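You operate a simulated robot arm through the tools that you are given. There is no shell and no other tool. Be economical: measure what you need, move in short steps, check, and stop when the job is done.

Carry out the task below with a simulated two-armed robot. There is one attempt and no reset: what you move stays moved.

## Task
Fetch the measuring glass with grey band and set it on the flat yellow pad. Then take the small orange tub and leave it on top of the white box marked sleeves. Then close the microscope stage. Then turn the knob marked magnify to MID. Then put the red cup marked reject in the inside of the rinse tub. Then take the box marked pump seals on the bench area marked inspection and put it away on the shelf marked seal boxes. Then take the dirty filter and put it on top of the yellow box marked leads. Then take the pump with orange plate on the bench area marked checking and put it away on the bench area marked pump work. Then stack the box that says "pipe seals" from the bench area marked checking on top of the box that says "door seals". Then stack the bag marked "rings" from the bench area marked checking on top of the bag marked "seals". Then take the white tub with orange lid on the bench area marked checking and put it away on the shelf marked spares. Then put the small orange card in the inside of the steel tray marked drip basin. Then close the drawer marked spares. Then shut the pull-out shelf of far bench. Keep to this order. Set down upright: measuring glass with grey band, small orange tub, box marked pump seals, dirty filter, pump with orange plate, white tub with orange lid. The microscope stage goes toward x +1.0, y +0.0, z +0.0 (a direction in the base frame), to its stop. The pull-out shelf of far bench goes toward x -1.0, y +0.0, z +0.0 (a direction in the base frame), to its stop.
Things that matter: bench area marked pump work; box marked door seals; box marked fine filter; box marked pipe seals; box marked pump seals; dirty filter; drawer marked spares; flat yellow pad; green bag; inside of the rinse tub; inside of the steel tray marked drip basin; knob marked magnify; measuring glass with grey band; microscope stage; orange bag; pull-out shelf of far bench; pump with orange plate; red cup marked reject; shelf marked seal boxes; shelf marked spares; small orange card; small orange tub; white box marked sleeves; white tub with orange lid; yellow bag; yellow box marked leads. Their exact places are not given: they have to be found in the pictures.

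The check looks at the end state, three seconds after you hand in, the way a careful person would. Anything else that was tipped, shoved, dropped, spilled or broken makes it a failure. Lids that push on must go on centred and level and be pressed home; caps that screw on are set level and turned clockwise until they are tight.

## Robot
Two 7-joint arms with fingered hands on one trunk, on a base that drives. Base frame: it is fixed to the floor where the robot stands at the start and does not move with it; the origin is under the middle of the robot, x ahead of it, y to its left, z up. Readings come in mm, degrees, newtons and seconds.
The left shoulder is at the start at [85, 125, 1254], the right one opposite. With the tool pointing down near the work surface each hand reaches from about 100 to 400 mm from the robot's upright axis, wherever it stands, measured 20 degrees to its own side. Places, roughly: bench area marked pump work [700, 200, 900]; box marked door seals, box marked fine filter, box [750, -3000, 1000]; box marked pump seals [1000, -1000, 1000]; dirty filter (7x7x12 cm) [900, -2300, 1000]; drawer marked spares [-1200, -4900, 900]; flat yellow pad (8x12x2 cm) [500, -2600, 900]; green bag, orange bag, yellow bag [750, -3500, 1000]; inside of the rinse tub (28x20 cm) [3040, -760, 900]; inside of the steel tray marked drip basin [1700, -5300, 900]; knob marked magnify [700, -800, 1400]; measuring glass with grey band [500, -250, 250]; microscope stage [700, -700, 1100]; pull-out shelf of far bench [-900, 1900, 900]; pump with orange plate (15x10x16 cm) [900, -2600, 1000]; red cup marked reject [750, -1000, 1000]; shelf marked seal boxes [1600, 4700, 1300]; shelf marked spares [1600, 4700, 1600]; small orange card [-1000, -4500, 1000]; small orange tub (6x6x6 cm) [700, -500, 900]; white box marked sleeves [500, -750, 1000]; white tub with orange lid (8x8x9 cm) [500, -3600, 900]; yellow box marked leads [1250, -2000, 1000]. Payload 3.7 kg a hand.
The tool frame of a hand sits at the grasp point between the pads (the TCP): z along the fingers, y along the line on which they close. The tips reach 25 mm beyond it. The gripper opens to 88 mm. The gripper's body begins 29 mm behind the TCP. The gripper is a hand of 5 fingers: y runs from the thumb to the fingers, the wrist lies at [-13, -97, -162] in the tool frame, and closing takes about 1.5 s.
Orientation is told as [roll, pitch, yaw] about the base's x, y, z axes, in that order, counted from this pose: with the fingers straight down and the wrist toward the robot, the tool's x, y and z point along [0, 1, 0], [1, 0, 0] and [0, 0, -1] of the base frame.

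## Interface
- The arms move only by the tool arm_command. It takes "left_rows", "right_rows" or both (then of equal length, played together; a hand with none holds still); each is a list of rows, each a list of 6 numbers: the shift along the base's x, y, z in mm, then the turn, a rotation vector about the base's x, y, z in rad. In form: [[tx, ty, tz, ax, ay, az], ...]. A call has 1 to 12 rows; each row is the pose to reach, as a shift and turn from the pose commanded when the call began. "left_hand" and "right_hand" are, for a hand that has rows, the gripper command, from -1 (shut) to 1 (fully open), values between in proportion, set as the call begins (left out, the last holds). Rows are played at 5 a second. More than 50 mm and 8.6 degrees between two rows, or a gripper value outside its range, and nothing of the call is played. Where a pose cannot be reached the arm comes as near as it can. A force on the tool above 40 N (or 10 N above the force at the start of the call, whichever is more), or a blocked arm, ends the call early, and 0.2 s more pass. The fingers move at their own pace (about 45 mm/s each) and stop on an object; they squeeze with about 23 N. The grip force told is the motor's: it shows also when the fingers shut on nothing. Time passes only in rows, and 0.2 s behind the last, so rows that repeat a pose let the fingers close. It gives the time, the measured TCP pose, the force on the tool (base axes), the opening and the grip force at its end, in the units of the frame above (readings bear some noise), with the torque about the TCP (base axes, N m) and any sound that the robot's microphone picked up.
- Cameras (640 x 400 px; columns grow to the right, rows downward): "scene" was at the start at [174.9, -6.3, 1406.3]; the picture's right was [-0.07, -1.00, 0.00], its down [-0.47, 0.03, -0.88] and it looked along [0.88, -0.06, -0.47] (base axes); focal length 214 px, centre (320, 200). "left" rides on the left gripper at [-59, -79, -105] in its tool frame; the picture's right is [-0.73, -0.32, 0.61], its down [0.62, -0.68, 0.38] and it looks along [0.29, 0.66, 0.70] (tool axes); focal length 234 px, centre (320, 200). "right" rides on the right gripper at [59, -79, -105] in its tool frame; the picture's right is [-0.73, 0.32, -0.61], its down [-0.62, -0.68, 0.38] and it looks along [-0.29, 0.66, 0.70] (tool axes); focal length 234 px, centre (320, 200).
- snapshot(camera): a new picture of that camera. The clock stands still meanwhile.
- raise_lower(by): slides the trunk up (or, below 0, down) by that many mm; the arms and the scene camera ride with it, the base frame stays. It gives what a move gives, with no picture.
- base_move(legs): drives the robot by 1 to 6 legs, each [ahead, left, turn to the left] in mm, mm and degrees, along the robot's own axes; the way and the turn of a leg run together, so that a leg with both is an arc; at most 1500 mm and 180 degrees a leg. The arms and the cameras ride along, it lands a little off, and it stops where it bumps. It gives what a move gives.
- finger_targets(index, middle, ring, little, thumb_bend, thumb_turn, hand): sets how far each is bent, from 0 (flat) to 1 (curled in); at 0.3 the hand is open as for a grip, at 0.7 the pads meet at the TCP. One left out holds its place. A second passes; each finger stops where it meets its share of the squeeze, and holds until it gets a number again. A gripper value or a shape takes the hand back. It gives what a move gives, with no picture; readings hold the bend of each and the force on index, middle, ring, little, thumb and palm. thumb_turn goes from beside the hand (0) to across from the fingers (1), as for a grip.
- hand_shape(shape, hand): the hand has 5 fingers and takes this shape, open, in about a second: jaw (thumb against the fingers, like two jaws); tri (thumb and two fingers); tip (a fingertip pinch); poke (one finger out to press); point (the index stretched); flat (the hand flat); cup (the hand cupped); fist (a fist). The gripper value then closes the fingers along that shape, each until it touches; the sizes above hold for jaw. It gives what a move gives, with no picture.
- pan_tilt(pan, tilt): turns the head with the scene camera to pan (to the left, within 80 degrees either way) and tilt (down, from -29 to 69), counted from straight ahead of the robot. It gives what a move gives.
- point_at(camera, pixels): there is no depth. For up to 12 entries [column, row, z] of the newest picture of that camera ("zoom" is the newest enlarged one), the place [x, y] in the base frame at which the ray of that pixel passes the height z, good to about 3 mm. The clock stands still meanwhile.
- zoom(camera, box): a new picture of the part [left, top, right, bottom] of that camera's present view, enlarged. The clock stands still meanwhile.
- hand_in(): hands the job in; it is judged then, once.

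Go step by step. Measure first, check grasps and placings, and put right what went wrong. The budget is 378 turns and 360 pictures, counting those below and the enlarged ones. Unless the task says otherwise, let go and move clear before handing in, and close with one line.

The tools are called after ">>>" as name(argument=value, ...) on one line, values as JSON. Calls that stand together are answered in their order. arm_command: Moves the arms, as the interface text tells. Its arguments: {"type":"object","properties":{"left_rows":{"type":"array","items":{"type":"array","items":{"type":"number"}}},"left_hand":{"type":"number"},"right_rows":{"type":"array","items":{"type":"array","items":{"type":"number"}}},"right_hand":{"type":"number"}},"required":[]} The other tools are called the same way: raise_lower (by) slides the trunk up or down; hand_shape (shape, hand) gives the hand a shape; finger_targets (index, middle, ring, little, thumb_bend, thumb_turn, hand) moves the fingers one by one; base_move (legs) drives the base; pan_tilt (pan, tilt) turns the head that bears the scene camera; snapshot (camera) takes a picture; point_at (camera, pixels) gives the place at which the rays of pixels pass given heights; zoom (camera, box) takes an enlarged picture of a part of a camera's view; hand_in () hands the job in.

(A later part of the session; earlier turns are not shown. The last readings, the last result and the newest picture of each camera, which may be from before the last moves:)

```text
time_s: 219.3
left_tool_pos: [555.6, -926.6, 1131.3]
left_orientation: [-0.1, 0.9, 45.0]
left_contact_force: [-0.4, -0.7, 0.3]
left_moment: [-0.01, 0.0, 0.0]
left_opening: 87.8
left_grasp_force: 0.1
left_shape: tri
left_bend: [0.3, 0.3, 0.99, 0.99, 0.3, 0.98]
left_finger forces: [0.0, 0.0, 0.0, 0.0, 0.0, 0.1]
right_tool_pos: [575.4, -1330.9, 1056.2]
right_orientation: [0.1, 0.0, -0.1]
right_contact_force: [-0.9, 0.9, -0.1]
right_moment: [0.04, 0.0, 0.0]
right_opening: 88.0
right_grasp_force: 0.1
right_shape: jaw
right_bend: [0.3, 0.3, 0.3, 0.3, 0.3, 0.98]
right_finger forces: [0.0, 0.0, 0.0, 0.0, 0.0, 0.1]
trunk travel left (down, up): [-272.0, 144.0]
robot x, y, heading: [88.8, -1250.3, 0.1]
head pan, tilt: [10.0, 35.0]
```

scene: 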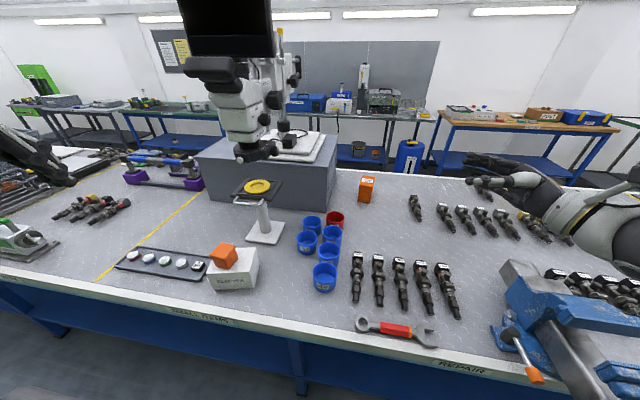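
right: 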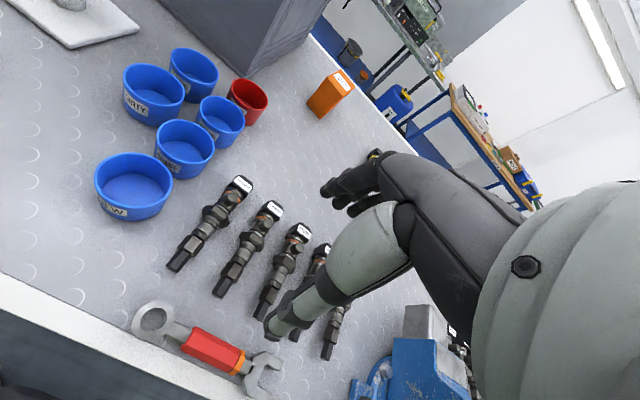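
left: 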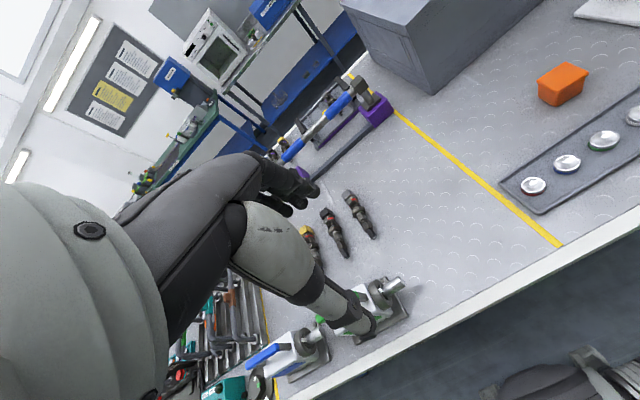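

>>> arm_command(left_rows=[[40, -12, 0, -0.05, -0.05, 0], [80, -24, 0, -0.1, -0.1, 0], [120, -36, 0, -0.15, -0.15, 0], [160, -48, -20, -0.2, -0.2, 0], [200, -60, -40, -0.25, -0.25, 0], [240, -71, -60, -0.25, -0.25, 0]])

>>> snapshot(camera="left")

>>> snapshot(camera="scene")

```text
time_s: 220.7
left_tool_pos: [797.6, -997.3, 1069.2]
left_orientation: [-20.3, 1.1, 44.7]
left_contact_force: [-0.3, 0.0, 0.1]
left_moment: [-0.01, -0.03, -0.01]
left_opening: 88.1
left_grasp_force: 0.0
left_shape: tri
left_bend: [0.3, 0.3, 0.99, 0.99, 0.3, 0.98]
left_finger forces: [0.0, 0.0, 0.1, 0.0, 0.1, 0.0]
right_tool_pos: [577.3, -1331.8, 1053.1]
right_orientation: [0.2, 0.2, -0.1]
right_contact_force: [0.0, -0.2, -0.8]
right_moment: [-0.02, 0.04, -0.02]
right_opening: 88.1
right_grasp_force: 0.2
right_shape: jaw
right_bend: [0.3, 0.3, 0.3, 0.3, 0.3, 0.98]
right_finger forces: [0.0, 0.0, 0.0, 0.0, 0.0, 0.0]
trunk travel left (down, up): [-272.0, 144.0]
robot x, y, heading: [85.7, -1246.6, 0.2]
head pan, tilt: [10.0, 35.0]
```

```text
259 pictures are left
```

left: 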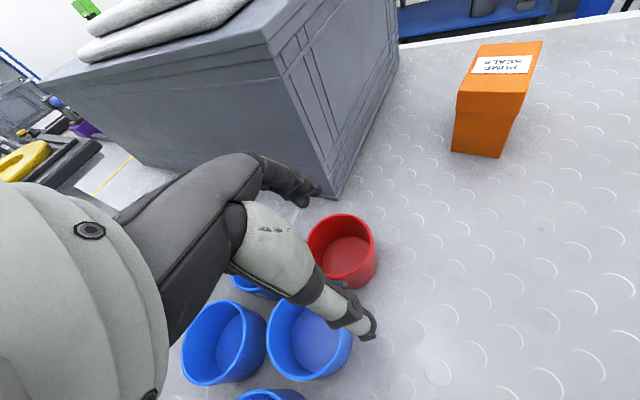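

```text
258 pictures are left
```

scene: 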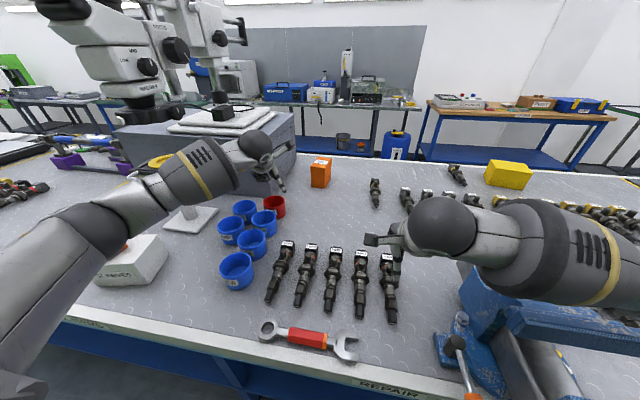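

>>> point_at(camera="left", pixels=[[342, 239, 960], [342, 239, 955], [376, 238, 960], [342, 266, 960], [342, 214, 960], [308, 239, 960], [350, 290, 900]])

>>> zoom(camera="left", box=[240, 160, 432, 360])

>>> point_at(camera="scene", pixels=[[274, 202, 960], [274, 218, 900], [264, 207, 960]])

```text
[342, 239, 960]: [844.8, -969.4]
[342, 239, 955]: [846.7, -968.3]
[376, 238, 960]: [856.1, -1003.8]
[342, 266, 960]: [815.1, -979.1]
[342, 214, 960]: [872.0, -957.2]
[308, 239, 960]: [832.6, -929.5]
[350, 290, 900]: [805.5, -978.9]
```

```text
2.00 times, centred on (336, 260) of left
```

zoom: 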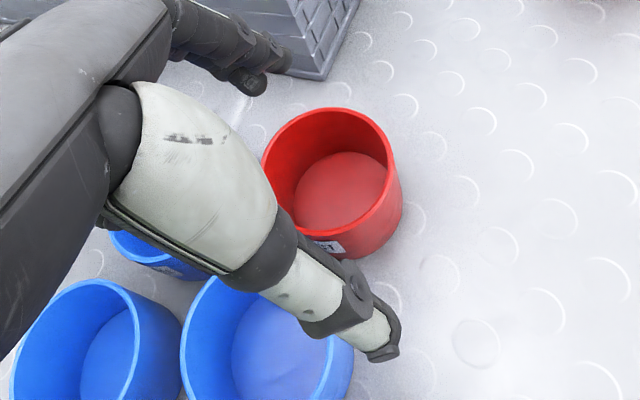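

```text
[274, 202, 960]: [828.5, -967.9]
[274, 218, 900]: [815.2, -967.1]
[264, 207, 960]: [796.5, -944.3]
```

The jaws straddle the near-right wall well. I lower for a wall pinch: two fingers inside, thumb outside.

>>> arm_command(left_rows=[[11, 7, -25, 0, 0, 0], [11, 7, -50, 0, 0, 0], [11, 7, -75, 0, 0, 0]])

>>> snapshot(camera="left")

```text
time_s: 221.5
left_tool_pos: [807.0, -989.4, 994.0]
left_orientation: [-20.3, 1.1, 44.6]
left_contact_force: [0.1, -0.5, -0.1]
left_moment: [-0.03, -0.01, -0.01]
left_opening: 88.0
left_grasp_force: 0.0
left_shape: tri
left_bend: [0.3, 0.3, 0.99, 0.99, 0.3, 0.98]
left_finger forces: [0.1, 0.1, 0.0, 0.1, 0.0, 0.0]
right_tool_pos: [576.8, -1331.0, 1053.8]
right_orientation: [0.1, 0.2, -0.1]
right_contact_force: [-0.1, -1.1, -0.3]
right_moment: [0.02, -0.01, -0.02]
right_opening: 87.9
right_grasp_force: 0.2
right_shape: jaw
right_bend: [0.3, 0.3, 0.3, 0.3, 0.3, 0.98]
right_finger forces: [0.1, 0.0, 0.0, 0.1, 0.0, 0.1]
trunk travel left (down, up): [-272.0, 144.0]
robot x, y, heading: [87.2, -1248.5, 0.2]
head pan, tilt: [10.0, 35.0]
```

```text
256 pictures are left
```

left: 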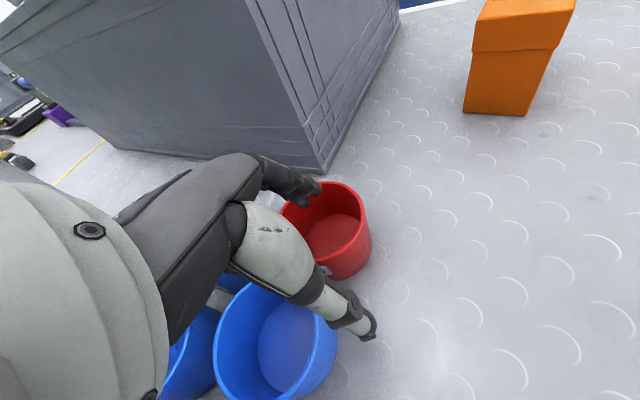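

>>> arm_command(left_rows=[[2, -2, -18, 0, 0, 0], [2, -2, -36, 0, 0, 0]])

>>> zoom(camera="left", box=[240, 120, 432, 280])

```text
time_s: 222.1
left_tool_pos: [808.9, -990.8, 959.7]
left_orientation: [-20.4, 0.8, 44.6]
left_contact_force: [0.7, -0.6, 0.2]
left_moment: [0.02, -0.01, 0.02]
left_opening: 87.9
left_grasp_force: 0.0
left_shape: tri
left_bend: [0.3, 0.3, 0.99, 0.99, 0.3, 0.98]
left_finger forces: [0.0, 0.0, 0.2, 0.0, 0.1, 0.1]
right_tool_pos: [576.2, -1331.5, 1054.7]
right_orientation: [0.1, 0.2, 0.0]
right_contact_force: [-0.8, 0.2, 0.4]
right_moment: [0.0, -0.03, -0.04]
right_opening: 88.0
right_grasp_force: 0.1
right_shape: jaw
right_bend: [0.3, 0.3, 0.3, 0.3, 0.3, 0.98]
right_finger forces: [0.0, 0.0, 0.0, 0.0, 0.1, 0.0]
trunk travel left (down, up): [-272.0, 144.0]
robot x, y, heading: [86.4, -1246.3, 0.2]
head pan, tilt: [10.0, 35.0]
```

```text
2.50 times, centred on (336, 200) of left
```

zoom: 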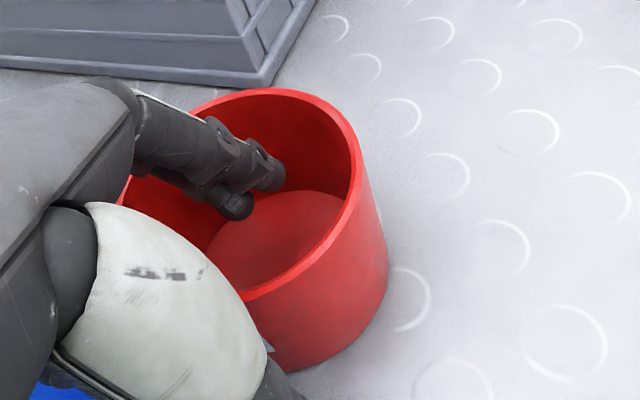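

Fingers are inside the cup, thumb outside. I close.

>>> arm_command(left_rows=[[0, 0, 0, 0, 0, 0], [0, 0, 0, 0, 0, 0], [0, 0, 0, 0, 0, 0], [0, 0, 0, 0, 0, 0], [0, 0, 0, 0, 0, 0], [0, 0, 0, 0, 0, 0], [0, 0, 0, 0, 0, 0], [0, 0, 0, 0, 0, 0]], left_hand=-1)

>>> snapshot(camera="left")

```text
time_s: 223.9
left_tool_pos: [808.7, -991.0, 958.3]
left_orientation: [-20.4, 1.0, 44.6]
left_contact_force: [-0.4, 0.4, 0.7]
left_moment: [-0.01, -0.04, 0.02]
left_opening: 0.0
left_grasp_force: 22.6
left_shape: tri
left_bend: [0.7, 0.7, 1.0, 1.0, 0.7, 1.0]
left_finger forces: [11.4, 8.9, 0.0, 0.0, 20.4, 0.0]
right_tool_pos: [576.1, -1330.1, 1055.3]
right_orientation: [0.0, 0.2, 0.0]
right_contact_force: [-0.2, -0.4, 0.4]
right_moment: [0.02, 0.05, -0.01]
right_opening: 88.0
right_grasp_force: 0.0
right_shape: jaw
right_bend: [0.3, 0.3, 0.3, 0.3, 0.3, 0.98]
right_finger forces: [0.1, 0.1, 0.0, 0.1, 0.0, 0.1]
trunk travel left (down, up): [-272.0, 144.0]
robot x, y, heading: [89.3, -1250.6, 0.2]
head pan, tilt: [10.0, 35.0]
```

```text
254 pictures are left
```

left: 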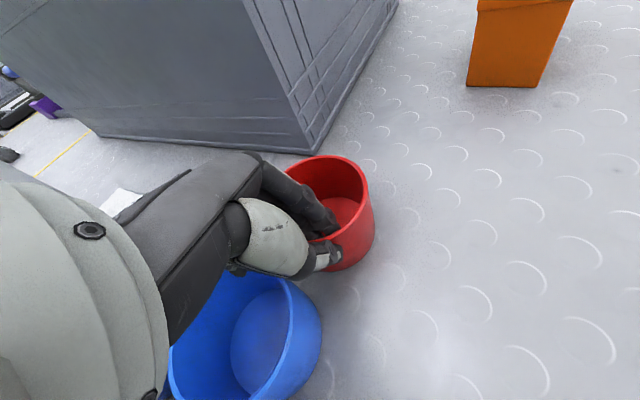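

>>> arm_command(left_rows=[[0, 0, 20, 0, 0, 0], [0, 0, 50, 0, 0, 0], [0, 0, 90, 0, 0, 0], [0, 0, 130, 0, 0, 0]])

>>> snapshot(camera="left")

>>> snapshot(camera="scene")

```text
time_s: 224.9
left_tool_pos: [809.9, -992.4, 1090.2]
left_orientation: [-20.2, 0.9, 44.6]
left_contact_force: [0.1, -1.4, -1.0]
left_moment: [0.0, 0.0, -0.01]
left_opening: 0.0
left_grasp_force: 22.4
left_shape: tri
left_bend: [0.7, 0.7, 1.0, 1.0, 0.7, 1.0]
left_finger forces: [11.4, 9.1, 0.0, 0.0, 20.7, 0.0]
right_tool_pos: [576.6, -1330.7, 1055.4]
right_orientation: [0.1, 0.1, -0.1]
right_contact_force: [-0.5, 0.0, 0.4]
right_moment: [0.01, -0.01, -0.01]
right_opening: 87.9
right_grasp_force: 0.1
right_shape: jaw
right_bend: [0.3, 0.3, 0.3, 0.3, 0.3, 0.98]
right_finger forces: [0.1, 0.0, 0.0, 0.1, 0.0, 0.0]
trunk travel left (down, up): [-272.0, 144.0]
robot x, y, heading: [89.4, -1250.3, 0.2]
head pan, tilt: [10.0, 35.0]
```

```text
253 pictures are left
```

left: 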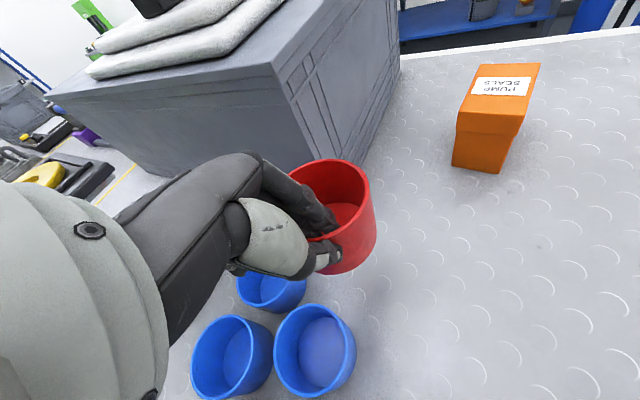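

```text
252 pictures are left
```

scene: 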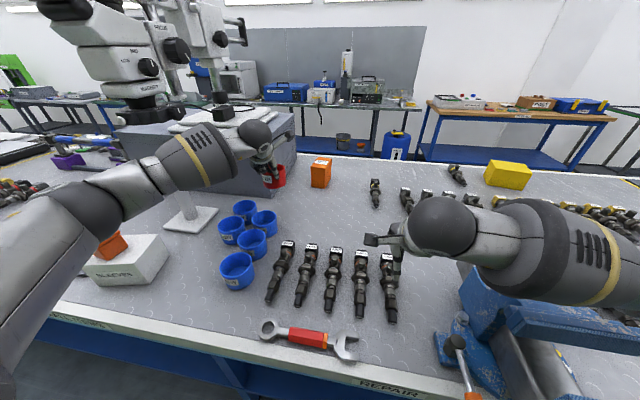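

The cup is held firmly. I lift and tuck it, and estimate the room layout for the drive around the bench.

>>> point_at(camera="scene", pixels=[[418, 107, 900], [262, 103, 900], [330, 103, 900], [427, 105, 900], [612, 120, 900], [419, 150, 0], [565, 170, 0], [350, 158, 900], [620, 180, 900], [298, 153, 900]])

>>> arm_command(left_rows=[[-40, 0, 20, 0, 0, 0], [-80, 0, 40, 0, 0, 0], [-120, 0, 60, 0, 0, 0], [-160, 0, 80, 0, 0, 0], [-200, 0, 90, 0, 0, 0], [-240, 0, 90, 0, 0, 0]], right_rows=[[-40, 0, 20, 0, 0, 0], [-80, 0, 40, 0, 0, 0], [-120, 0, 60, 0, 0, 0], [-160, 0, 80, 0, 0, 0], [-180, 0, 90, 0, 0, 0], [-180, 0, 90, 0, 0, 0]])

>>> snapshot(camera="left")

```text
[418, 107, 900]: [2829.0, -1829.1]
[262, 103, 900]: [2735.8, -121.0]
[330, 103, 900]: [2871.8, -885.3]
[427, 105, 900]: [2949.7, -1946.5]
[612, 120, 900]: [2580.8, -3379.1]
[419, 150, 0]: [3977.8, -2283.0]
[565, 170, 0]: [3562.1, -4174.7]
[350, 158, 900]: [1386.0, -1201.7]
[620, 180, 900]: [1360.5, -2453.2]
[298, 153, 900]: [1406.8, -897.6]
```

```text
time_s: 226.3
left_tool_pos: [567.9, -992.6, 1179.4]
left_orientation: [-20.3, 1.0, 44.6]
left_contact_force: [-0.5, 0.6, -0.4]
left_moment: [-0.02, 0.02, 0.01]
left_opening: 0.0
left_grasp_force: 22.6
left_shape: tri
left_bend: [0.7, 0.7, 1.0, 1.0, 0.7, 1.0]
left_finger forces: [11.7, 9.2, 0.0, 0.0, 20.7, 0.1]
right_tool_pos: [462.1, -1279.5, 1168.5]
right_orientation: [0.2, 0.3, -0.2]
right_contact_force: [-1.0, -0.8, -0.1]
right_moment: [0.02, 0.02, 0.01]
right_opening: 88.0
right_grasp_force: 0.0
right_shape: jaw
right_bend: [0.3, 0.3, 0.3, 0.3, 0.3, 0.98]
right_finger forces: [0.0, 0.1, 0.1, 0.1, 0.0, 0.0]
right hand out of reach, approached as far as the arm can: row 2, 3, 4, 5, 6
trunk travel left (down, up): [-272.0, 144.0]
robot x, y, heading: [90.2, -1252.8, 0.0]
head pan, tilt: [10.0, 35.0]
```

```text
251 pictures are left
```

left: 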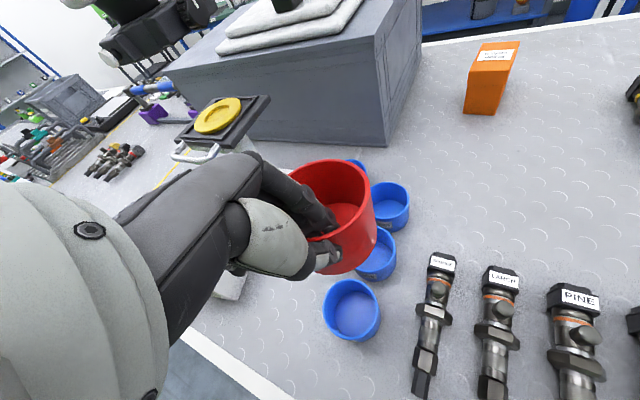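

>>> base_move(legs=[[-420, 0, 0], [0, -1450, 0], [0, -1000, 0]])

>>> pan_tilt(pan=-35, tilt=35)

>>> snapshot(camera="scene")

```text
time_s: 250.0
left_tool_pos: [155.2, -3431.2, 1180.0]
left_orientation: [-20.2, 1.0, 45.0]
left_contact_force: [-0.5, -0.1, -0.6]
left_moment: [0.0, 0.04, -0.03]
left_opening: 0.1
left_grasp_force: 23.1
left_shape: tri
left_bend: [0.7, 0.7, 1.0, 1.0, 0.7, 1.0]
left_finger forces: [11.5, 9.2, 0.0, 0.0, 20.7, 0.0]
right_tool_pos: [50.5, -3721.0, 1168.3]
right_orientation: [0.1, 0.1, 0.2]
right_contact_force: [0.1, 0.5, 0.2]
right_moment: [-0.03, -0.03, 0.06]
right_opening: 88.2
right_grasp_force: 0.1
right_shape: jaw
right_bend: [0.3, 0.3, 0.3, 0.3, 0.3, 0.98]
right_finger forces: [0.1, 0.0, 0.1, 0.0, 0.0, 0.0]
trunk travel left (down, up): [-272.0, 144.0]
robot x, y, heading: [-325.9, -3690.7, 0.2]
head pan, tilt: [10.0, 35.0]
```

```text
time_s: 251.2
left_tool_pos: [153.8, -3431.9, 1179.7]
left_orientation: [-20.3, 1.0, 45.0]
left_contact_force: [-0.1, -0.3, -0.1]
left_moment: [0.0, 0.03, 0.02]
left_opening: 0.0
left_grasp_force: 22.8
left_shape: tri
left_bend: [0.7, 0.7, 1.0, 1.0, 0.7, 1.0]
left_finger forces: [11.5, 9.3, 0.0, 0.0, 20.7, 0.1]
right_tool_pos: [51.3, -3720.5, 1167.9]
right_orientation: [0.1, 0.2, 0.2]
right_contact_force: [-0.6, -0.5, -0.1]
right_moment: [0.0, 0.01, 0.01]
right_opening: 88.0
right_grasp_force: 0.0
right_shape: jaw
right_bend: [0.3, 0.3, 0.3, 0.3, 0.3, 0.98]
right_finger forces: [0.1, 0.1, 0.1, 0.1, 0.0, 0.1]
trunk travel left (down, up): [-272.0, 144.0]
robot x, y, heading: [-322.6, -3690.2, 0.3]
head pan, tilt: [-35.0, 35.0]
```

```text
250 pictures are left
```

scene: 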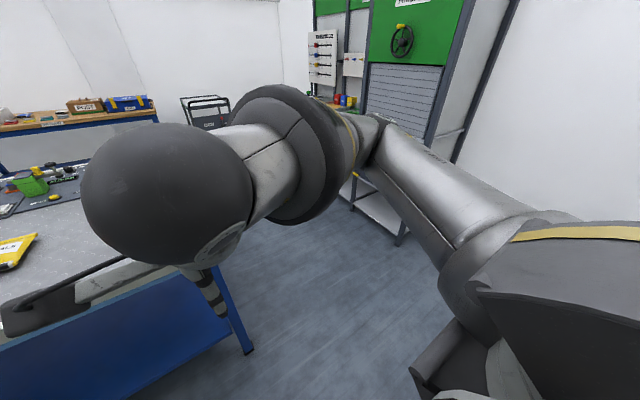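

>>> point_at(camera="scene", pixels=[[248, 352, 0], [400, 243, 0], [350, 205, 0], [245, 225, 0], [455, 160, 0]])

>>> pan_tilt(pan=-5, tilt=40)

>>> snapshot(camera="scene")

```text
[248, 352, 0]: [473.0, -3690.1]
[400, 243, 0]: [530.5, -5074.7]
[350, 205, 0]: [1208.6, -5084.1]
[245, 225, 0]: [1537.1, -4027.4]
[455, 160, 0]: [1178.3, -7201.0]
```

```text
time_s: 252.1
left_tool_pos: [156.9, -3430.2, 1179.9]
left_orientation: [-20.3, 1.0, 45.1]
left_contact_force: [-0.7, 0.5, -0.3]
left_moment: [-0.01, 0.05, -0.02]
left_opening: 0.1
left_grasp_force: 22.7
left_shape: tri
left_bend: [0.7, 0.7, 1.0, 1.0, 0.7, 1.0]
left_finger forces: [11.5, 9.2, 0.0, 0.1, 20.7, 0.0]
right_tool_pos: [50.4, -3720.6, 1168.7]
right_orientation: [0.1, 0.3, 0.2]
right_contact_force: [-0.1, -0.8, -0.1]
right_moment: [-0.02, -0.02, 0.02]
right_opening: 87.8
right_grasp_force: 0.1
right_shape: jaw
right_bend: [0.3, 0.3, 0.3, 0.3, 0.3, 0.98]
right_finger forces: [0.0, 0.0, 0.0, 0.0, 0.0, 0.1]
trunk travel left (down, up): [-272.0, 144.0]
robot x, y, heading: [-325.5, -3691.1, 0.4]
head pan, tilt: [-5.0, 40.0]
```

```text
249 pictures are left
```

scene: 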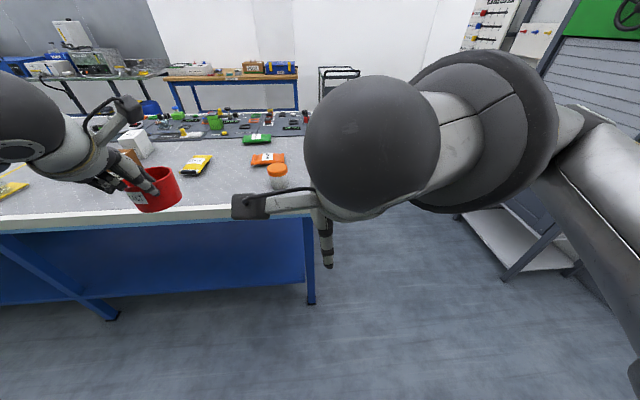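

The passage past the bench end (y −3720 to −5070) is clear. I drive through it along y≈−4400 and look again.

>>> base_move(legs=[[0, -710, 0], [1450, 0, 0], [750, 0, 0]])

>>> pan_tilt(pan=45, tilt=35)

>>> snapshot(camera="scene")

```text
time_s: 269.2
left_tool_pos: [2339.1, -4115.6, 1178.7]
left_orientation: [-20.3, 1.0, 45.4]
left_contact_force: [0.0, 0.0, -0.4]
left_moment: [-0.01, 0.0, 0.02]
left_opening: 0.0
left_grasp_force: 23.0
left_shape: tri
left_bend: [0.7, 0.7, 1.0, 1.0, 0.7, 1.0]
left_finger forces: [11.5, 9.2, 0.0, 0.0, 20.7, 0.0]
right_tool_pos: [2236.6, -4405.7, 1169.1]
right_orientation: [0.1, 0.2, 0.5]
right_contact_force: [0.0, -1.4, -0.8]
right_moment: [0.0, -0.03, 0.01]
right_opening: 88.0
right_grasp_force: 0.1
right_shape: jaw
right_bend: [0.3, 0.3, 0.3, 0.3, 0.3, 0.98]
right_finger forces: [0.1, 0.1, 0.0, 0.1, 0.1, 0.0]
trunk travel left (down, up): [-272.0, 144.0]
robot x, y, heading: [1855.7, -4378.7, 0.9]
head pan, tilt: [-5.0, 40.0]
```

```text
time_s: 270.4
left_tool_pos: [2338.8, -4115.8, 1180.5]
left_orientation: [-20.4, 1.0, 45.3]
left_contact_force: [0.6, -0.6, 0.3]
left_moment: [-0.03, -0.01, -0.02]
left_opening: 0.0
left_grasp_force: 22.9
left_shape: tri
left_bend: [0.7, 0.7, 1.0, 1.0, 0.7, 1.0]
left_finger forces: [11.5, 9.2, 0.1, 0.1, 20.8, 0.0]
right_tool_pos: [2236.3, -4405.3, 1168.6]
right_orientation: [0.1, 0.1, 0.6]
right_contact_force: [-1.0, -1.1, -0.1]
right_moment: [0.01, 0.01, 0.03]
right_opening: 88.0
right_grasp_force: 0.1
right_shape: jaw
right_bend: [0.3, 0.3, 0.3, 0.3, 0.3, 0.98]
right_finger forces: [0.0, 0.0, 0.0, 0.1, 0.0, 0.0]
trunk travel left (down, up): [-272.0, 144.0]
robot x, y, heading: [1862.5, -4378.9, 0.8]
head pan, tilt: [45.0, 35.0]
```

```text
248 pictures are left
```

scene: 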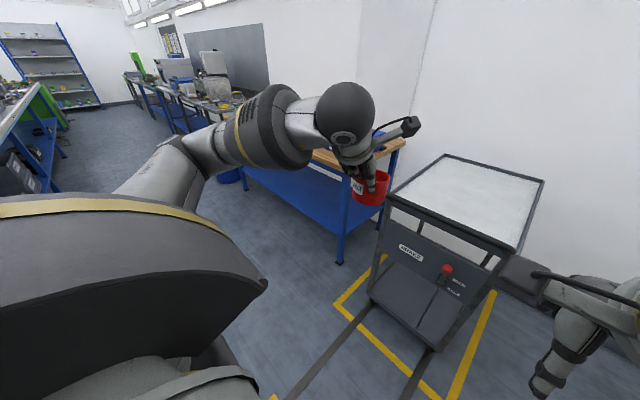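

>>> point_at(camera="scene", pixels=[[340, 263, 0], [370, 302, 0], [432, 348, 0], [245, 187, 0], [388, 160, 880], [180, 132, 0], [50, 165, 0], [100, 103, 0]])

```text
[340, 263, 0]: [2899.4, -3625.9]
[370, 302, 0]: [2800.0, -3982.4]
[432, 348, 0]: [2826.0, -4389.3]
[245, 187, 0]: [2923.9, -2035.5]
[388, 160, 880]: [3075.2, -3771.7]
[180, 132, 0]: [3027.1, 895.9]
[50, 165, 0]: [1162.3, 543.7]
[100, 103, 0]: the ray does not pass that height
```

>>> base_move(legs=[[0, 1450, -0.8], [0, 1450, 0], [0, 460, 0], [300, 0, 0]])

>>> pan_tilt(pan=10, tilt=35)

>>> snapshot(camera="scene")

```text
time_s: 301.6
left_tool_pos: [2587.7, -752.0, 1178.1]
left_orientation: [-20.3, 1.0, 45.3]
left_contact_force: [0.0, -0.5, -0.7]
left_moment: [0.0, 0.01, 0.01]
left_opening: 0.0
left_grasp_force: 22.7
left_shape: tri
left_bend: [0.7, 0.7, 1.0, 1.0, 0.7, 1.0]
left_finger forces: [11.5, 9.2, 0.1, 0.0, 20.8, 0.0]
right_tool_pos: [2484.6, -1042.1, 1169.4]
right_orientation: [0.0, 0.1, 0.5]
right_contact_force: [0.2, 0.0, 0.2]
right_moment: [-0.02, 0.0, 0.05]
right_opening: 87.8
right_grasp_force: 0.2
right_shape: jaw
right_bend: [0.3, 0.3, 0.3, 0.3, 0.3, 0.98]
right_finger forces: [0.1, 0.0, 0.0, 0.0, 0.0, 0.0]
trunk travel left (down, up): [-272.0, 144.0]
robot x, y, heading: [2107.5, -1016.1, 0.8]
head pan, tilt: [45.0, 35.0]
```

```text
time_s: 302.6
left_tool_pos: [2587.4, -751.2, 1178.8]
left_orientation: [-20.3, 1.0, 45.3]
left_contact_force: [0.1, -0.1, 0.3]
left_moment: [0.01, 0.0, 0.02]
left_opening: 0.3
left_grasp_force: 22.7
left_shape: tri
left_bend: [0.7, 0.7, 1.0, 1.0, 0.7, 1.0]
left_finger forces: [11.5, 9.2, 0.1, 0.1, 20.7, 0.0]
right_tool_pos: [2484.5, -1041.0, 1169.2]
right_orientation: [0.1, 0.2, 0.5]
right_contact_force: [1.0, 0.0, -0.8]
right_moment: [0.01, 0.01, 0.02]
right_opening: 88.0
right_grasp_force: 0.0
right_shape: jaw
right_bend: [0.3, 0.3, 0.3, 0.3, 0.3, 0.98]
right_finger forces: [0.0, 0.0, 0.1, 0.0, 0.0, 0.1]
trunk travel left (down, up): [-272.0, 144.0]
robot x, y, heading: [2108.3, -1013.4, 0.6]
head pan, tilt: [10.0, 35.0]
```

```text
247 pictures are left
```

scene: 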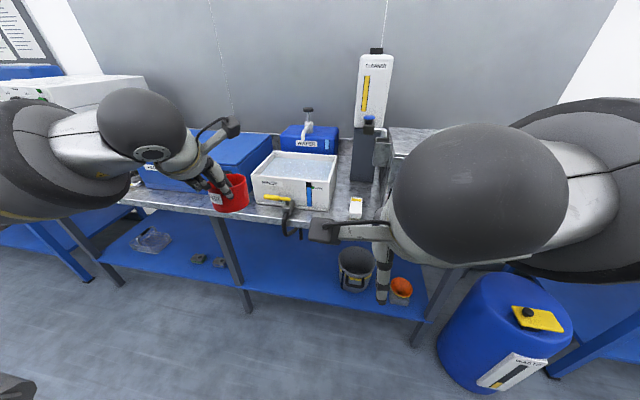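

>>> zoom(camera="scene", box=[200, 130, 392, 250])

>>> point_at(camera="scene", pixels=[[253, 178, 1000], [276, 152, 1000], [338, 156, 1000], [331, 182, 1000], [257, 203, 890], [327, 208, 890], [320, 220, 890], [222, 222, 0], [415, 345, 0], [248, 312, 0]])

```text
3.33 times, centred on (296, 190) of scene
```

zoom: 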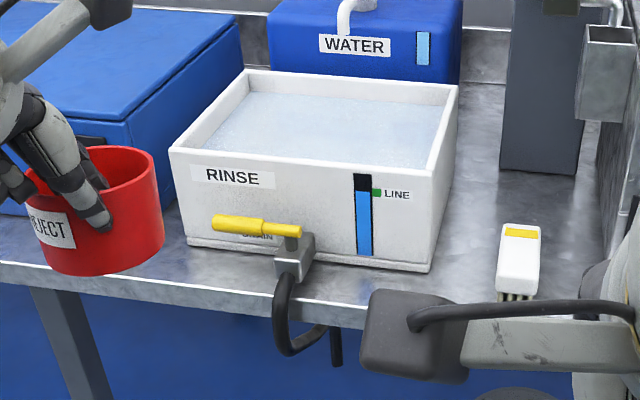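

```text
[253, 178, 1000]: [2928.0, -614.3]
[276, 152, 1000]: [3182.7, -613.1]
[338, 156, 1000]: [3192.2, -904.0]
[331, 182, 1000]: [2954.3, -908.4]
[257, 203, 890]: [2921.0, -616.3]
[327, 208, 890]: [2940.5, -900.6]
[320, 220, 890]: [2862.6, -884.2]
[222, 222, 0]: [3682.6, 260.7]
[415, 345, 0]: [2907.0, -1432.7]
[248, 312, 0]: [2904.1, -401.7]
```

The rinse tub: rim z≈1000, x 2940–3185, y −615…−905. I check the barrel's position and drive in with the cup above the rim.

>>> point_at(camera="scene", pixels=[[440, 350, 0], [475, 392, 0], [575, 345, 0]])

>>> base_move(legs=[[365, 0, -0.6]])

>>> snapshot(camera="left")

>>> snapshot(camera="scene")

```text
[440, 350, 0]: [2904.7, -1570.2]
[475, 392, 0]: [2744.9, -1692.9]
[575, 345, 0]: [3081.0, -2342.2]
```

```text
time_s: 304.9
left_tool_pos: [2956.8, -752.4, 1178.9]
left_orientation: [-20.3, 1.0, 44.7]
left_contact_force: [-0.2, 0.5, -0.1]
left_moment: [-0.01, 0.01, -0.02]
left_opening: 0.0
left_grasp_force: 22.4
left_shape: tri
left_bend: [0.7, 0.7, 1.0, 1.0, 0.7, 1.0]
left_finger forces: [11.5, 9.2, 0.0, 0.0, 20.7, 0.0]
right_tool_pos: [2850.3, -1043.4, 1169.0]
right_orientation: [0.1, 0.2, -0.2]
right_contact_force: [1.1, -0.2, 0.3]
right_moment: [-0.01, -0.01, 0.0]
right_opening: 88.1
right_grasp_force: 0.0
right_shape: jaw
right_bend: [0.3, 0.3, 0.3, 0.3, 0.3, 0.98]
right_finger forces: [0.0, 0.0, 0.0, 0.0, 0.0, 0.0]
trunk travel left (down, up): [-272.0, 144.0]
robot x, y, heading: [2473.3, -1010.2, 0.1]
head pan, tilt: [10.0, 35.0]
```

```text
245 pictures are left
```

left: 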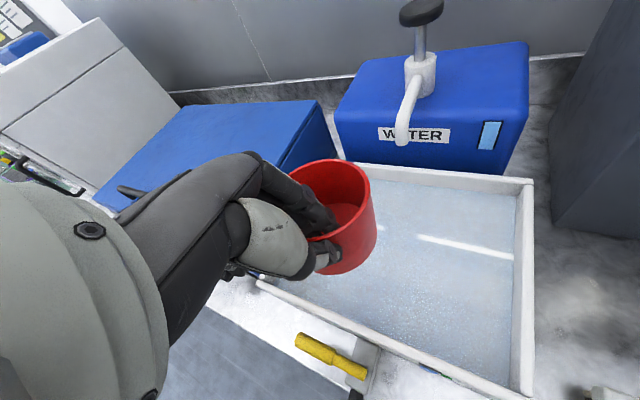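

```text
244 pictures are left
```

scene: 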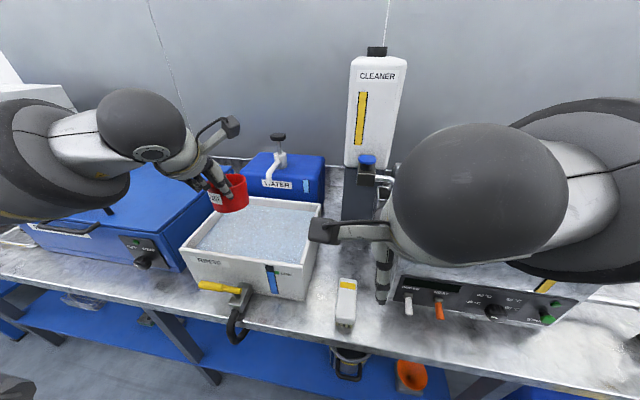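

>>> point_at(camera="left", pixels=[[533, 180, 1000], [525, 395, 1000], [258, 280, 1000], [375, 165, 1000], [533, 180, 980], [525, 395, 980]])

>>> point_at(camera="scene", pixels=[[322, 204, 1000], [304, 265, 1000], [180, 245, 1000], [322, 204, 980], [180, 245, 980], [304, 265, 980], [302, 300, 890]])

```text
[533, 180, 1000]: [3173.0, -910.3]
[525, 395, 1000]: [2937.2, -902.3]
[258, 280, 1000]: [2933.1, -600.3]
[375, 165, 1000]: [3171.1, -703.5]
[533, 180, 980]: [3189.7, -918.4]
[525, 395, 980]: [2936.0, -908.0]
```

```text
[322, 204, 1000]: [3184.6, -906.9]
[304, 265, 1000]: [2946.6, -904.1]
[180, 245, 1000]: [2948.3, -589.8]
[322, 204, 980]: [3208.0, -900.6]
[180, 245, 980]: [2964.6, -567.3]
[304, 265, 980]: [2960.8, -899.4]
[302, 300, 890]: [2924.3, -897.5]
```

>>> arm_command(left_rows=[[40, -12, 0, 0, 0, 0], [78, -25, 0, 0, 0, 0], [78, -25, -45, 0, 0, 0], [78, -25, -90, 0, 0, 0], [78, -25, -120, 0, 0, 0]])

>>> snapshot(camera="left")

>>> snapshot(camera="scene")

```text
time_s: 306.1
left_tool_pos: [3034.7, -777.0, 1060.0]
left_orientation: [-20.3, 1.0, 44.6]
left_contact_force: [0.2, 0.5, 0.2]
left_moment: [-0.03, 0.0, 0.01]
left_opening: 0.2
left_grasp_force: 23.1
left_shape: tri
left_bend: [0.7, 0.7, 1.0, 1.0, 0.7, 1.0]
left_finger forces: [11.3, 9.4, 0.0, 0.0, 20.6, 0.0]
right_tool_pos: [2850.0, -1042.5, 1168.7]
right_orientation: [0.1, 0.1, -0.1]
right_contact_force: [1.1, -0.4, 0.6]
right_moment: [0.01, -0.02, 0.01]
right_opening: 88.1
right_grasp_force: 0.0
right_shape: jaw
right_bend: [0.3, 0.3, 0.3, 0.3, 0.3, 0.98]
right_finger forces: [0.0, 0.1, 0.0, 0.0, 0.0, 0.1]
trunk travel left (down, up): [-272.0, 144.0]
robot x, y, heading: [2473.7, -1013.9, 0.2]
head pan, tilt: [10.0, 35.0]
```

```text
243 pictures are left
```

left: 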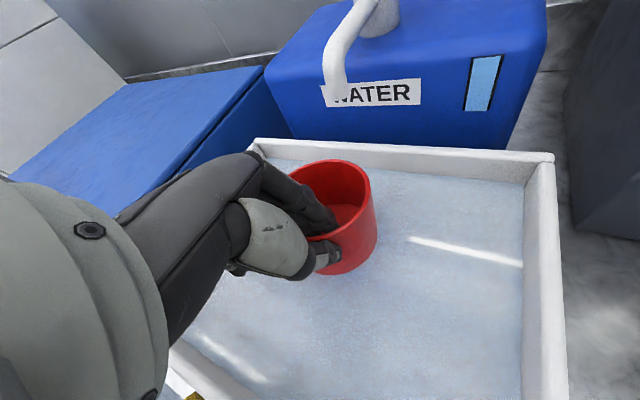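

```text
242 pictures are left
```

scene: 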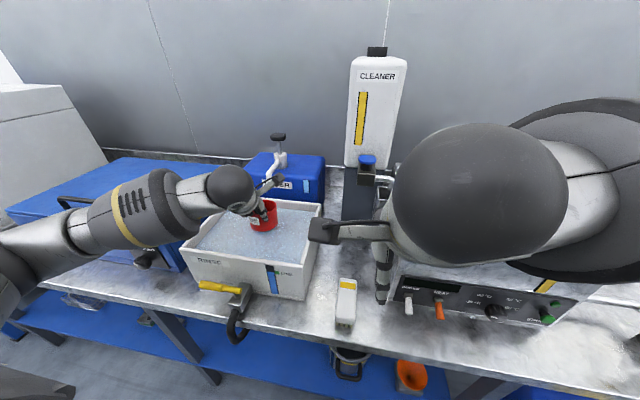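

>>> arm_command(left_rows=[[0, 0, -12, 0, 0, 0], [0, 0, -24, 0, 0, 0], [0, 0, -36, 0, 0, 0], [0, 0, -48, 0, 0, 0], [0, 0, -60, 0, 0, 0], [0, 0, -70, 0, 0, 0], [0, 0, -80, 0, 0, 0]])

>>> snapshot(camera="left")

```text
time_s: 307.7
left_tool_pos: [3033.4, -777.9, 980.1]
left_orientation: [-20.2, 1.0, 44.7]
left_contact_force: [-0.2, -0.3, -0.9]
left_moment: [0.0, 0.0, 0.0]
left_opening: 0.0
left_grasp_force: 22.4
left_shape: tri
left_bend: [0.7, 0.7, 1.0, 1.0, 0.7, 1.0]
left_finger forces: [11.4, 9.5, 0.0, 0.0, 20.7, 0.0]
right_tool_pos: [2850.2, -1043.0, 1167.9]
right_orientation: [0.1, 0.1, -0.1]
right_contact_force: [-0.7, 0.5, 0.0]
right_moment: [-0.04, -0.01, -0.01]
right_opening: 88.2
right_grasp_force: 0.1
right_shape: jaw
right_bend: [0.3, 0.3, 0.3, 0.3, 0.3, 0.98]
right_finger forces: [0.0, 0.0, 0.0, 0.1, 0.0, 0.0]
trunk travel left (down, up): [-272.0, 144.0]
robot x, y, heading: [2475.8, -1014.7, 0.4]
head pan, tilt: [10.0, 35.0]
```

```text
241 pictures are left
```

left: 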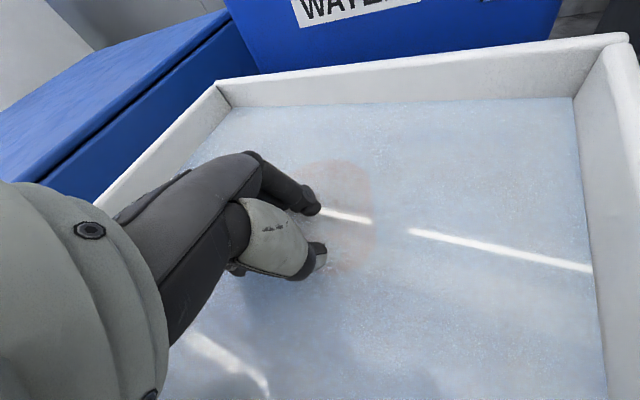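

The cup is submerged; the water offers no resistance. I keep lowering to feel the tub floor.

>>> arm_command(left_rows=[[0, 0, -5, 0, 0, 0], [0, 0, -10, 0, 0, 0], [0, 0, -14, 0, 0, 0], [0, 0, -18, 0, 0, 0]])

```text
time_s: 308.7
left_tool_pos: [3034.5, -779.4, 961.4]
left_orientation: [-20.3, 1.0, 44.7]
left_contact_force: [-1.1, -0.5, 0.2]
left_moment: [0.01, 0.04, -0.02]
left_opening: 0.0
left_grasp_force: 23.2
left_shape: tri
left_bend: [0.7, 0.7, 1.0, 1.0, 0.7, 1.0]
left_finger forces: [11.5, 9.5, 0.1, 0.0, 20.7, 0.1]
right_tool_pos: [2850.5, -1042.8, 1168.9]
right_orientation: [0.1, 0.2, 0.0]
right_contact_force: [-1.0, 0.5, -0.5]
right_moment: [-0.01, -0.03, 0.04]
right_opening: 87.9
right_grasp_force: 0.3
right_shape: jaw
right_bend: [0.3, 0.3, 0.3, 0.3, 0.3, 0.98]
right_finger forces: [0.2, 0.1, 0.0, 0.1, 0.1, 0.0]
trunk travel left (down, up): [-272.0, 144.0]
robot x, y, heading: [2474.9, -1013.8, 0.0]
head pan, tilt: [10.0, 35.0]
```

>>> arm_command(left_rows=[[0, 0, -4, 0, 0, 0], [0, 0, -8, 0, 0, 0], [0, 0, -12, 0, 0, 0]])

```text
time_s: 309.5
left_tool_pos: [3033.9, -777.6, 952.0]
left_orientation: [-20.7, 0.8, 44.8]
left_contact_force: [-0.9, -0.3, 9.4]
left_moment: [-0.03, -0.07, 0.06]
left_opening: 0.1
left_grasp_force: 22.5
left_shape: tri
left_bend: [0.7, 0.7, 1.0, 1.0, 0.7, 1.0]
left_finger forces: [12.3, 10.6, 0.0, 0.0, 22.6, 0.0]
right_tool_pos: [2849.1, -1042.9, 1169.9]
right_orientation: [0.1, 0.2, -0.2]
right_contact_force: [0.6, -0.3, -0.3]
right_moment: [-0.03, 0.02, 0.02]
right_opening: 88.1
right_grasp_force: 0.1
right_shape: jaw
right_bend: [0.3, 0.3, 0.3, 0.3, 0.3, 0.98]
right_finger forces: [0.1, 0.1, 0.0, 0.0, 0.0, 0.0]
trunk travel left (down, up): [-272.0, 144.0]
robot x, y, heading: [2473.6, -1013.8, 0.2]
head pan, tilt: [10.0, 35.0]
```

Touching the floor (9 N). I open partway and lift out.

>>> arm_command(left_rows=[[0, 0, 1, 0, 0, 0], [0, 0, 1, 0, 0, 0], [0, 0, 1, 0, 0, 0], [0, 0, 1, 0, 0, 0], [0, 0, 1, 0, 0, 0]], left_hand=0.3)

>>> arm_command(left_rows=[[0, 0, 15, 0, 0, 0], [0, 0, 35, 0, 0, 0], [0, 0, 65, 0, 0, 0], [0, 0, 105, 0, 0, 0], [0, 0, 150, 0, 0, 0], [0, 0, 195, 0, 0, 0], [-40, 0, 215, 0, 0, 0]])

>>> snapshot(camera="left")

>>> snapshot(camera="scene")

```text
time_s: 310.7
left_tool_pos: [3035.0, -779.2, 950.3]
left_orientation: [-20.3, 1.1, 44.7]
left_contact_force: [0.2, 0.5, 0.6]
left_moment: [0.02, 0.02, 0.03]
left_opening: 57.0
left_grasp_force: 0.1
left_shape: tri
left_bend: [0.73, 0.39, 0.99, 0.99, 0.62, 1.0]
left_finger forces: [0.0, 0.1, 0.1, 0.0, 0.0, 0.0]
right_tool_pos: [2849.8, -1042.4, 1168.4]
right_orientation: [0.2, 0.2, -0.1]
right_contact_force: [0.6, 0.1, -0.1]
right_moment: [-0.01, 0.0, -0.03]
right_opening: 87.9
right_grasp_force: 0.1
right_shape: jaw
right_bend: [0.3, 0.3, 0.3, 0.3, 0.3, 0.98]
right_finger forces: [0.0, 0.1, 0.0, 0.1, 0.0, 0.0]
trunk travel left (down, up): [-272.0, 144.0]
robot x, y, heading: [2475.9, -1010.7, 0.2]
head pan, tilt: [10.0, 35.0]
```

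```text
time_s: 312.3
left_tool_pos: [2993.2, -777.8, 1166.3]
left_orientation: [-20.3, 0.9, 44.7]
left_contact_force: [-0.2, -0.3, 1.0]
left_moment: [-0.03, -0.02, 0.01]
left_opening: 57.2
left_grasp_force: 0.1
left_shape: tri
left_bend: [0.73, 0.39, 0.99, 0.99, 0.62, 1.0]
left_finger forces: [0.0, 0.0, 0.0, 0.0, 0.1, 0.0]
right_tool_pos: [2848.6, -1041.6, 1170.8]
right_orientation: [0.1, 0.1, 0.0]
right_contact_force: [-0.9, 0.5, -0.2]
right_moment: [0.03, 0.01, -0.03]
right_opening: 88.0
right_grasp_force: 0.0
right_shape: jaw
right_bend: [0.3, 0.3, 0.3, 0.3, 0.3, 0.98]
right_finger forces: [0.0, 0.1, 0.0, 0.0, 0.0, 0.0]
trunk travel left (down, up): [-272.0, 144.0]
robot x, y, heading: [2474.8, -1009.3, 0.1]
head pan, tilt: [10.0, 35.0]
```

```text
240 pictures are left
```

left: 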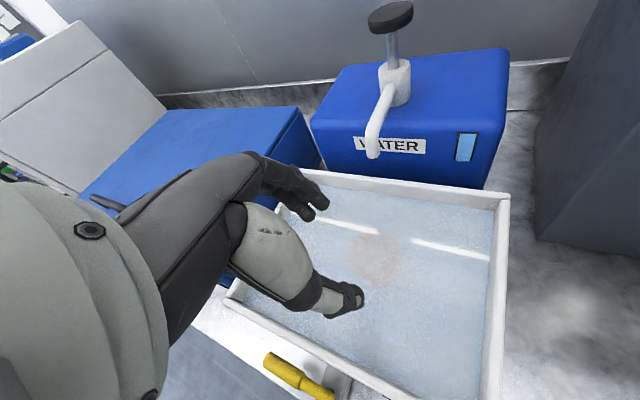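

```text
239 pictures are left
```

scene: 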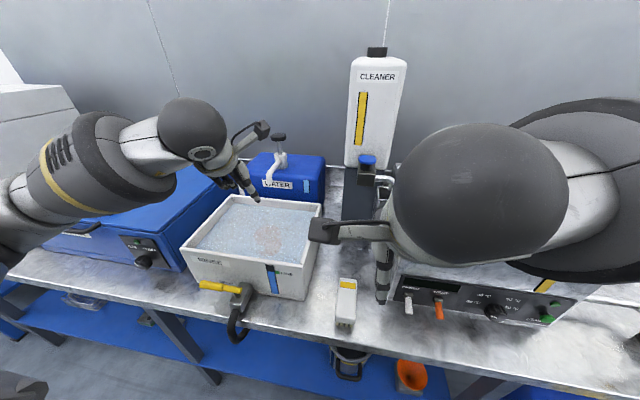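

The cup rests in the rinse tub. Next, the pump-seals box: I back off, turn around, and approach the main bench from this far side.

>>> base_move(legs=[[-380, 0, 0], [0, 0, 180], [0, 250, 0]])

>>> pan_tilt(pan=-10, tilt=35)

>>> snapshot(camera="scene")

```text
time_s: 324.5
left_tool_pos: [1573.9, -1497.2, 1164.1]
left_orientation: [-20.3, 1.0, -135.0]
left_contact_force: [0.4, 0.2, 0.8]
left_moment: [0.02, 0.03, 0.0]
left_opening: 57.2
left_grasp_force: 0.0
left_shape: tri
left_bend: [0.73, 0.39, 0.99, 0.99, 0.62, 1.0]
left_finger forces: [0.0, 0.1, 0.0, 0.0, 0.0, 0.0]
right_tool_pos: [1717.6, -1231.1, 1169.4]
right_orientation: [0.0, 0.3, -179.7]
right_contact_force: [-0.7, -0.7, -0.4]
right_moment: [0.01, 0.0, 0.0]
right_opening: 88.0
right_grasp_force: 0.0
right_shape: jaw
right_bend: [0.3, 0.3, 0.3, 0.3, 0.3, 0.98]
right_finger forces: [0.0, 0.0, 0.1, 0.0, 0.0, 0.0]
trunk travel left (down, up): [-272.0, 144.0]
robot x, y, heading: [2091.6, -1262.7, -179.3]
head pan, tilt: [10.0, 35.0]
```

```text
time_s: 325.3
left_tool_pos: [1573.3, -1496.0, 1164.1]
left_orientation: [-20.3, 1.0, -135.0]
left_contact_force: [0.1, -0.4, 0.3]
left_moment: [0.03, -0.02, -0.01]
left_opening: 57.1
left_grasp_force: 0.1
left_shape: tri
left_bend: [0.73, 0.39, 0.99, 0.99, 0.62, 1.0]
left_finger forces: [0.0, 0.1, 0.0, 0.0, 0.0, 0.1]
right_tool_pos: [1717.8, -1231.2, 1168.0]
right_orientation: [0.1, 0.2, -179.7]
right_contact_force: [0.6, 0.4, -0.9]
right_moment: [0.01, 0.01, 0.05]
right_opening: 87.8
right_grasp_force: 0.1
right_shape: jaw
right_bend: [0.3, 0.3, 0.3, 0.3, 0.3, 0.98]
right_finger forces: [0.0, 0.0, 0.1, 0.0, 0.0, 0.0]
trunk travel left (down, up): [-272.0, 144.0]
robot x, y, heading: [2094.0, -1260.5, -179.3]
head pan, tilt: [-10.0, 35.0]
```

```text
238 pictures are left
```

scene: 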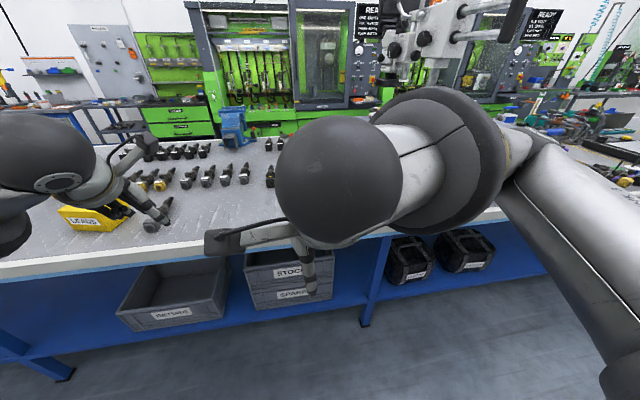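

>>> snapshot(camera="right")

>>> point_at(camera="scene", pixels=[[200, 240, 900], [430, 226, 900], [60, 208, 1000], [118, 205, 1000], [366, 326, 0]])

```text
237 pictures are left
```

right: 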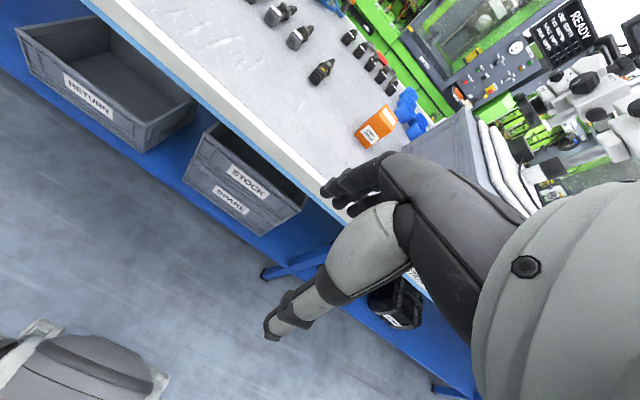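

```text
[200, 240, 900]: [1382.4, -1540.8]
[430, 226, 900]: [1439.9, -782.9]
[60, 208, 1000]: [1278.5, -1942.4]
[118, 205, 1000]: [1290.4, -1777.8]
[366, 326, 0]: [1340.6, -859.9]
```

>>> zoom(camera="right", box=[330, 80, 430, 160])

>>> point_at(camera="right", pixels=[[364, 147, 900], [355, 135, 900], [397, 122, 900], [385, 105, 1010], [398, 119, 1010]])

```text
5.00 times, centred on (380, 120) of right
```

zoom: 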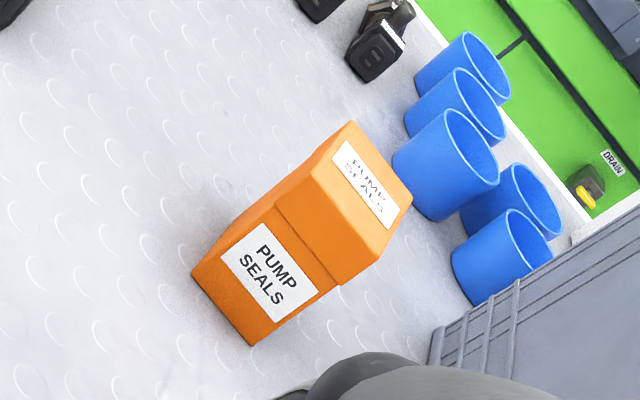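

```text
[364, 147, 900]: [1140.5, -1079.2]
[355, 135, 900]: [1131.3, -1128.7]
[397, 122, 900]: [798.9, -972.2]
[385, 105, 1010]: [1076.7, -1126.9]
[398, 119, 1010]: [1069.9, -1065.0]
```

>>> point_at(camera="right", pixels=[[354.4, 134.4, 900], [366.4, 149, 900], [378.6, 115.6, 1000], [378.6, 115.6, 1020], [390.4, 130, 1000], [390.4, 130, 1020], [386.4, 104.4, 1010], [398.4, 118.6, 1010]])

```text
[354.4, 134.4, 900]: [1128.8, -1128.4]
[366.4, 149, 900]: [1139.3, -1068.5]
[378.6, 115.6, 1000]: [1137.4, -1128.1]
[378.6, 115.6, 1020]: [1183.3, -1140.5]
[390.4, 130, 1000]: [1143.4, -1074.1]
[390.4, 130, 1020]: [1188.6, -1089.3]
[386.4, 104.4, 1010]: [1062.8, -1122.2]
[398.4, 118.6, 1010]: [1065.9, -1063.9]
```

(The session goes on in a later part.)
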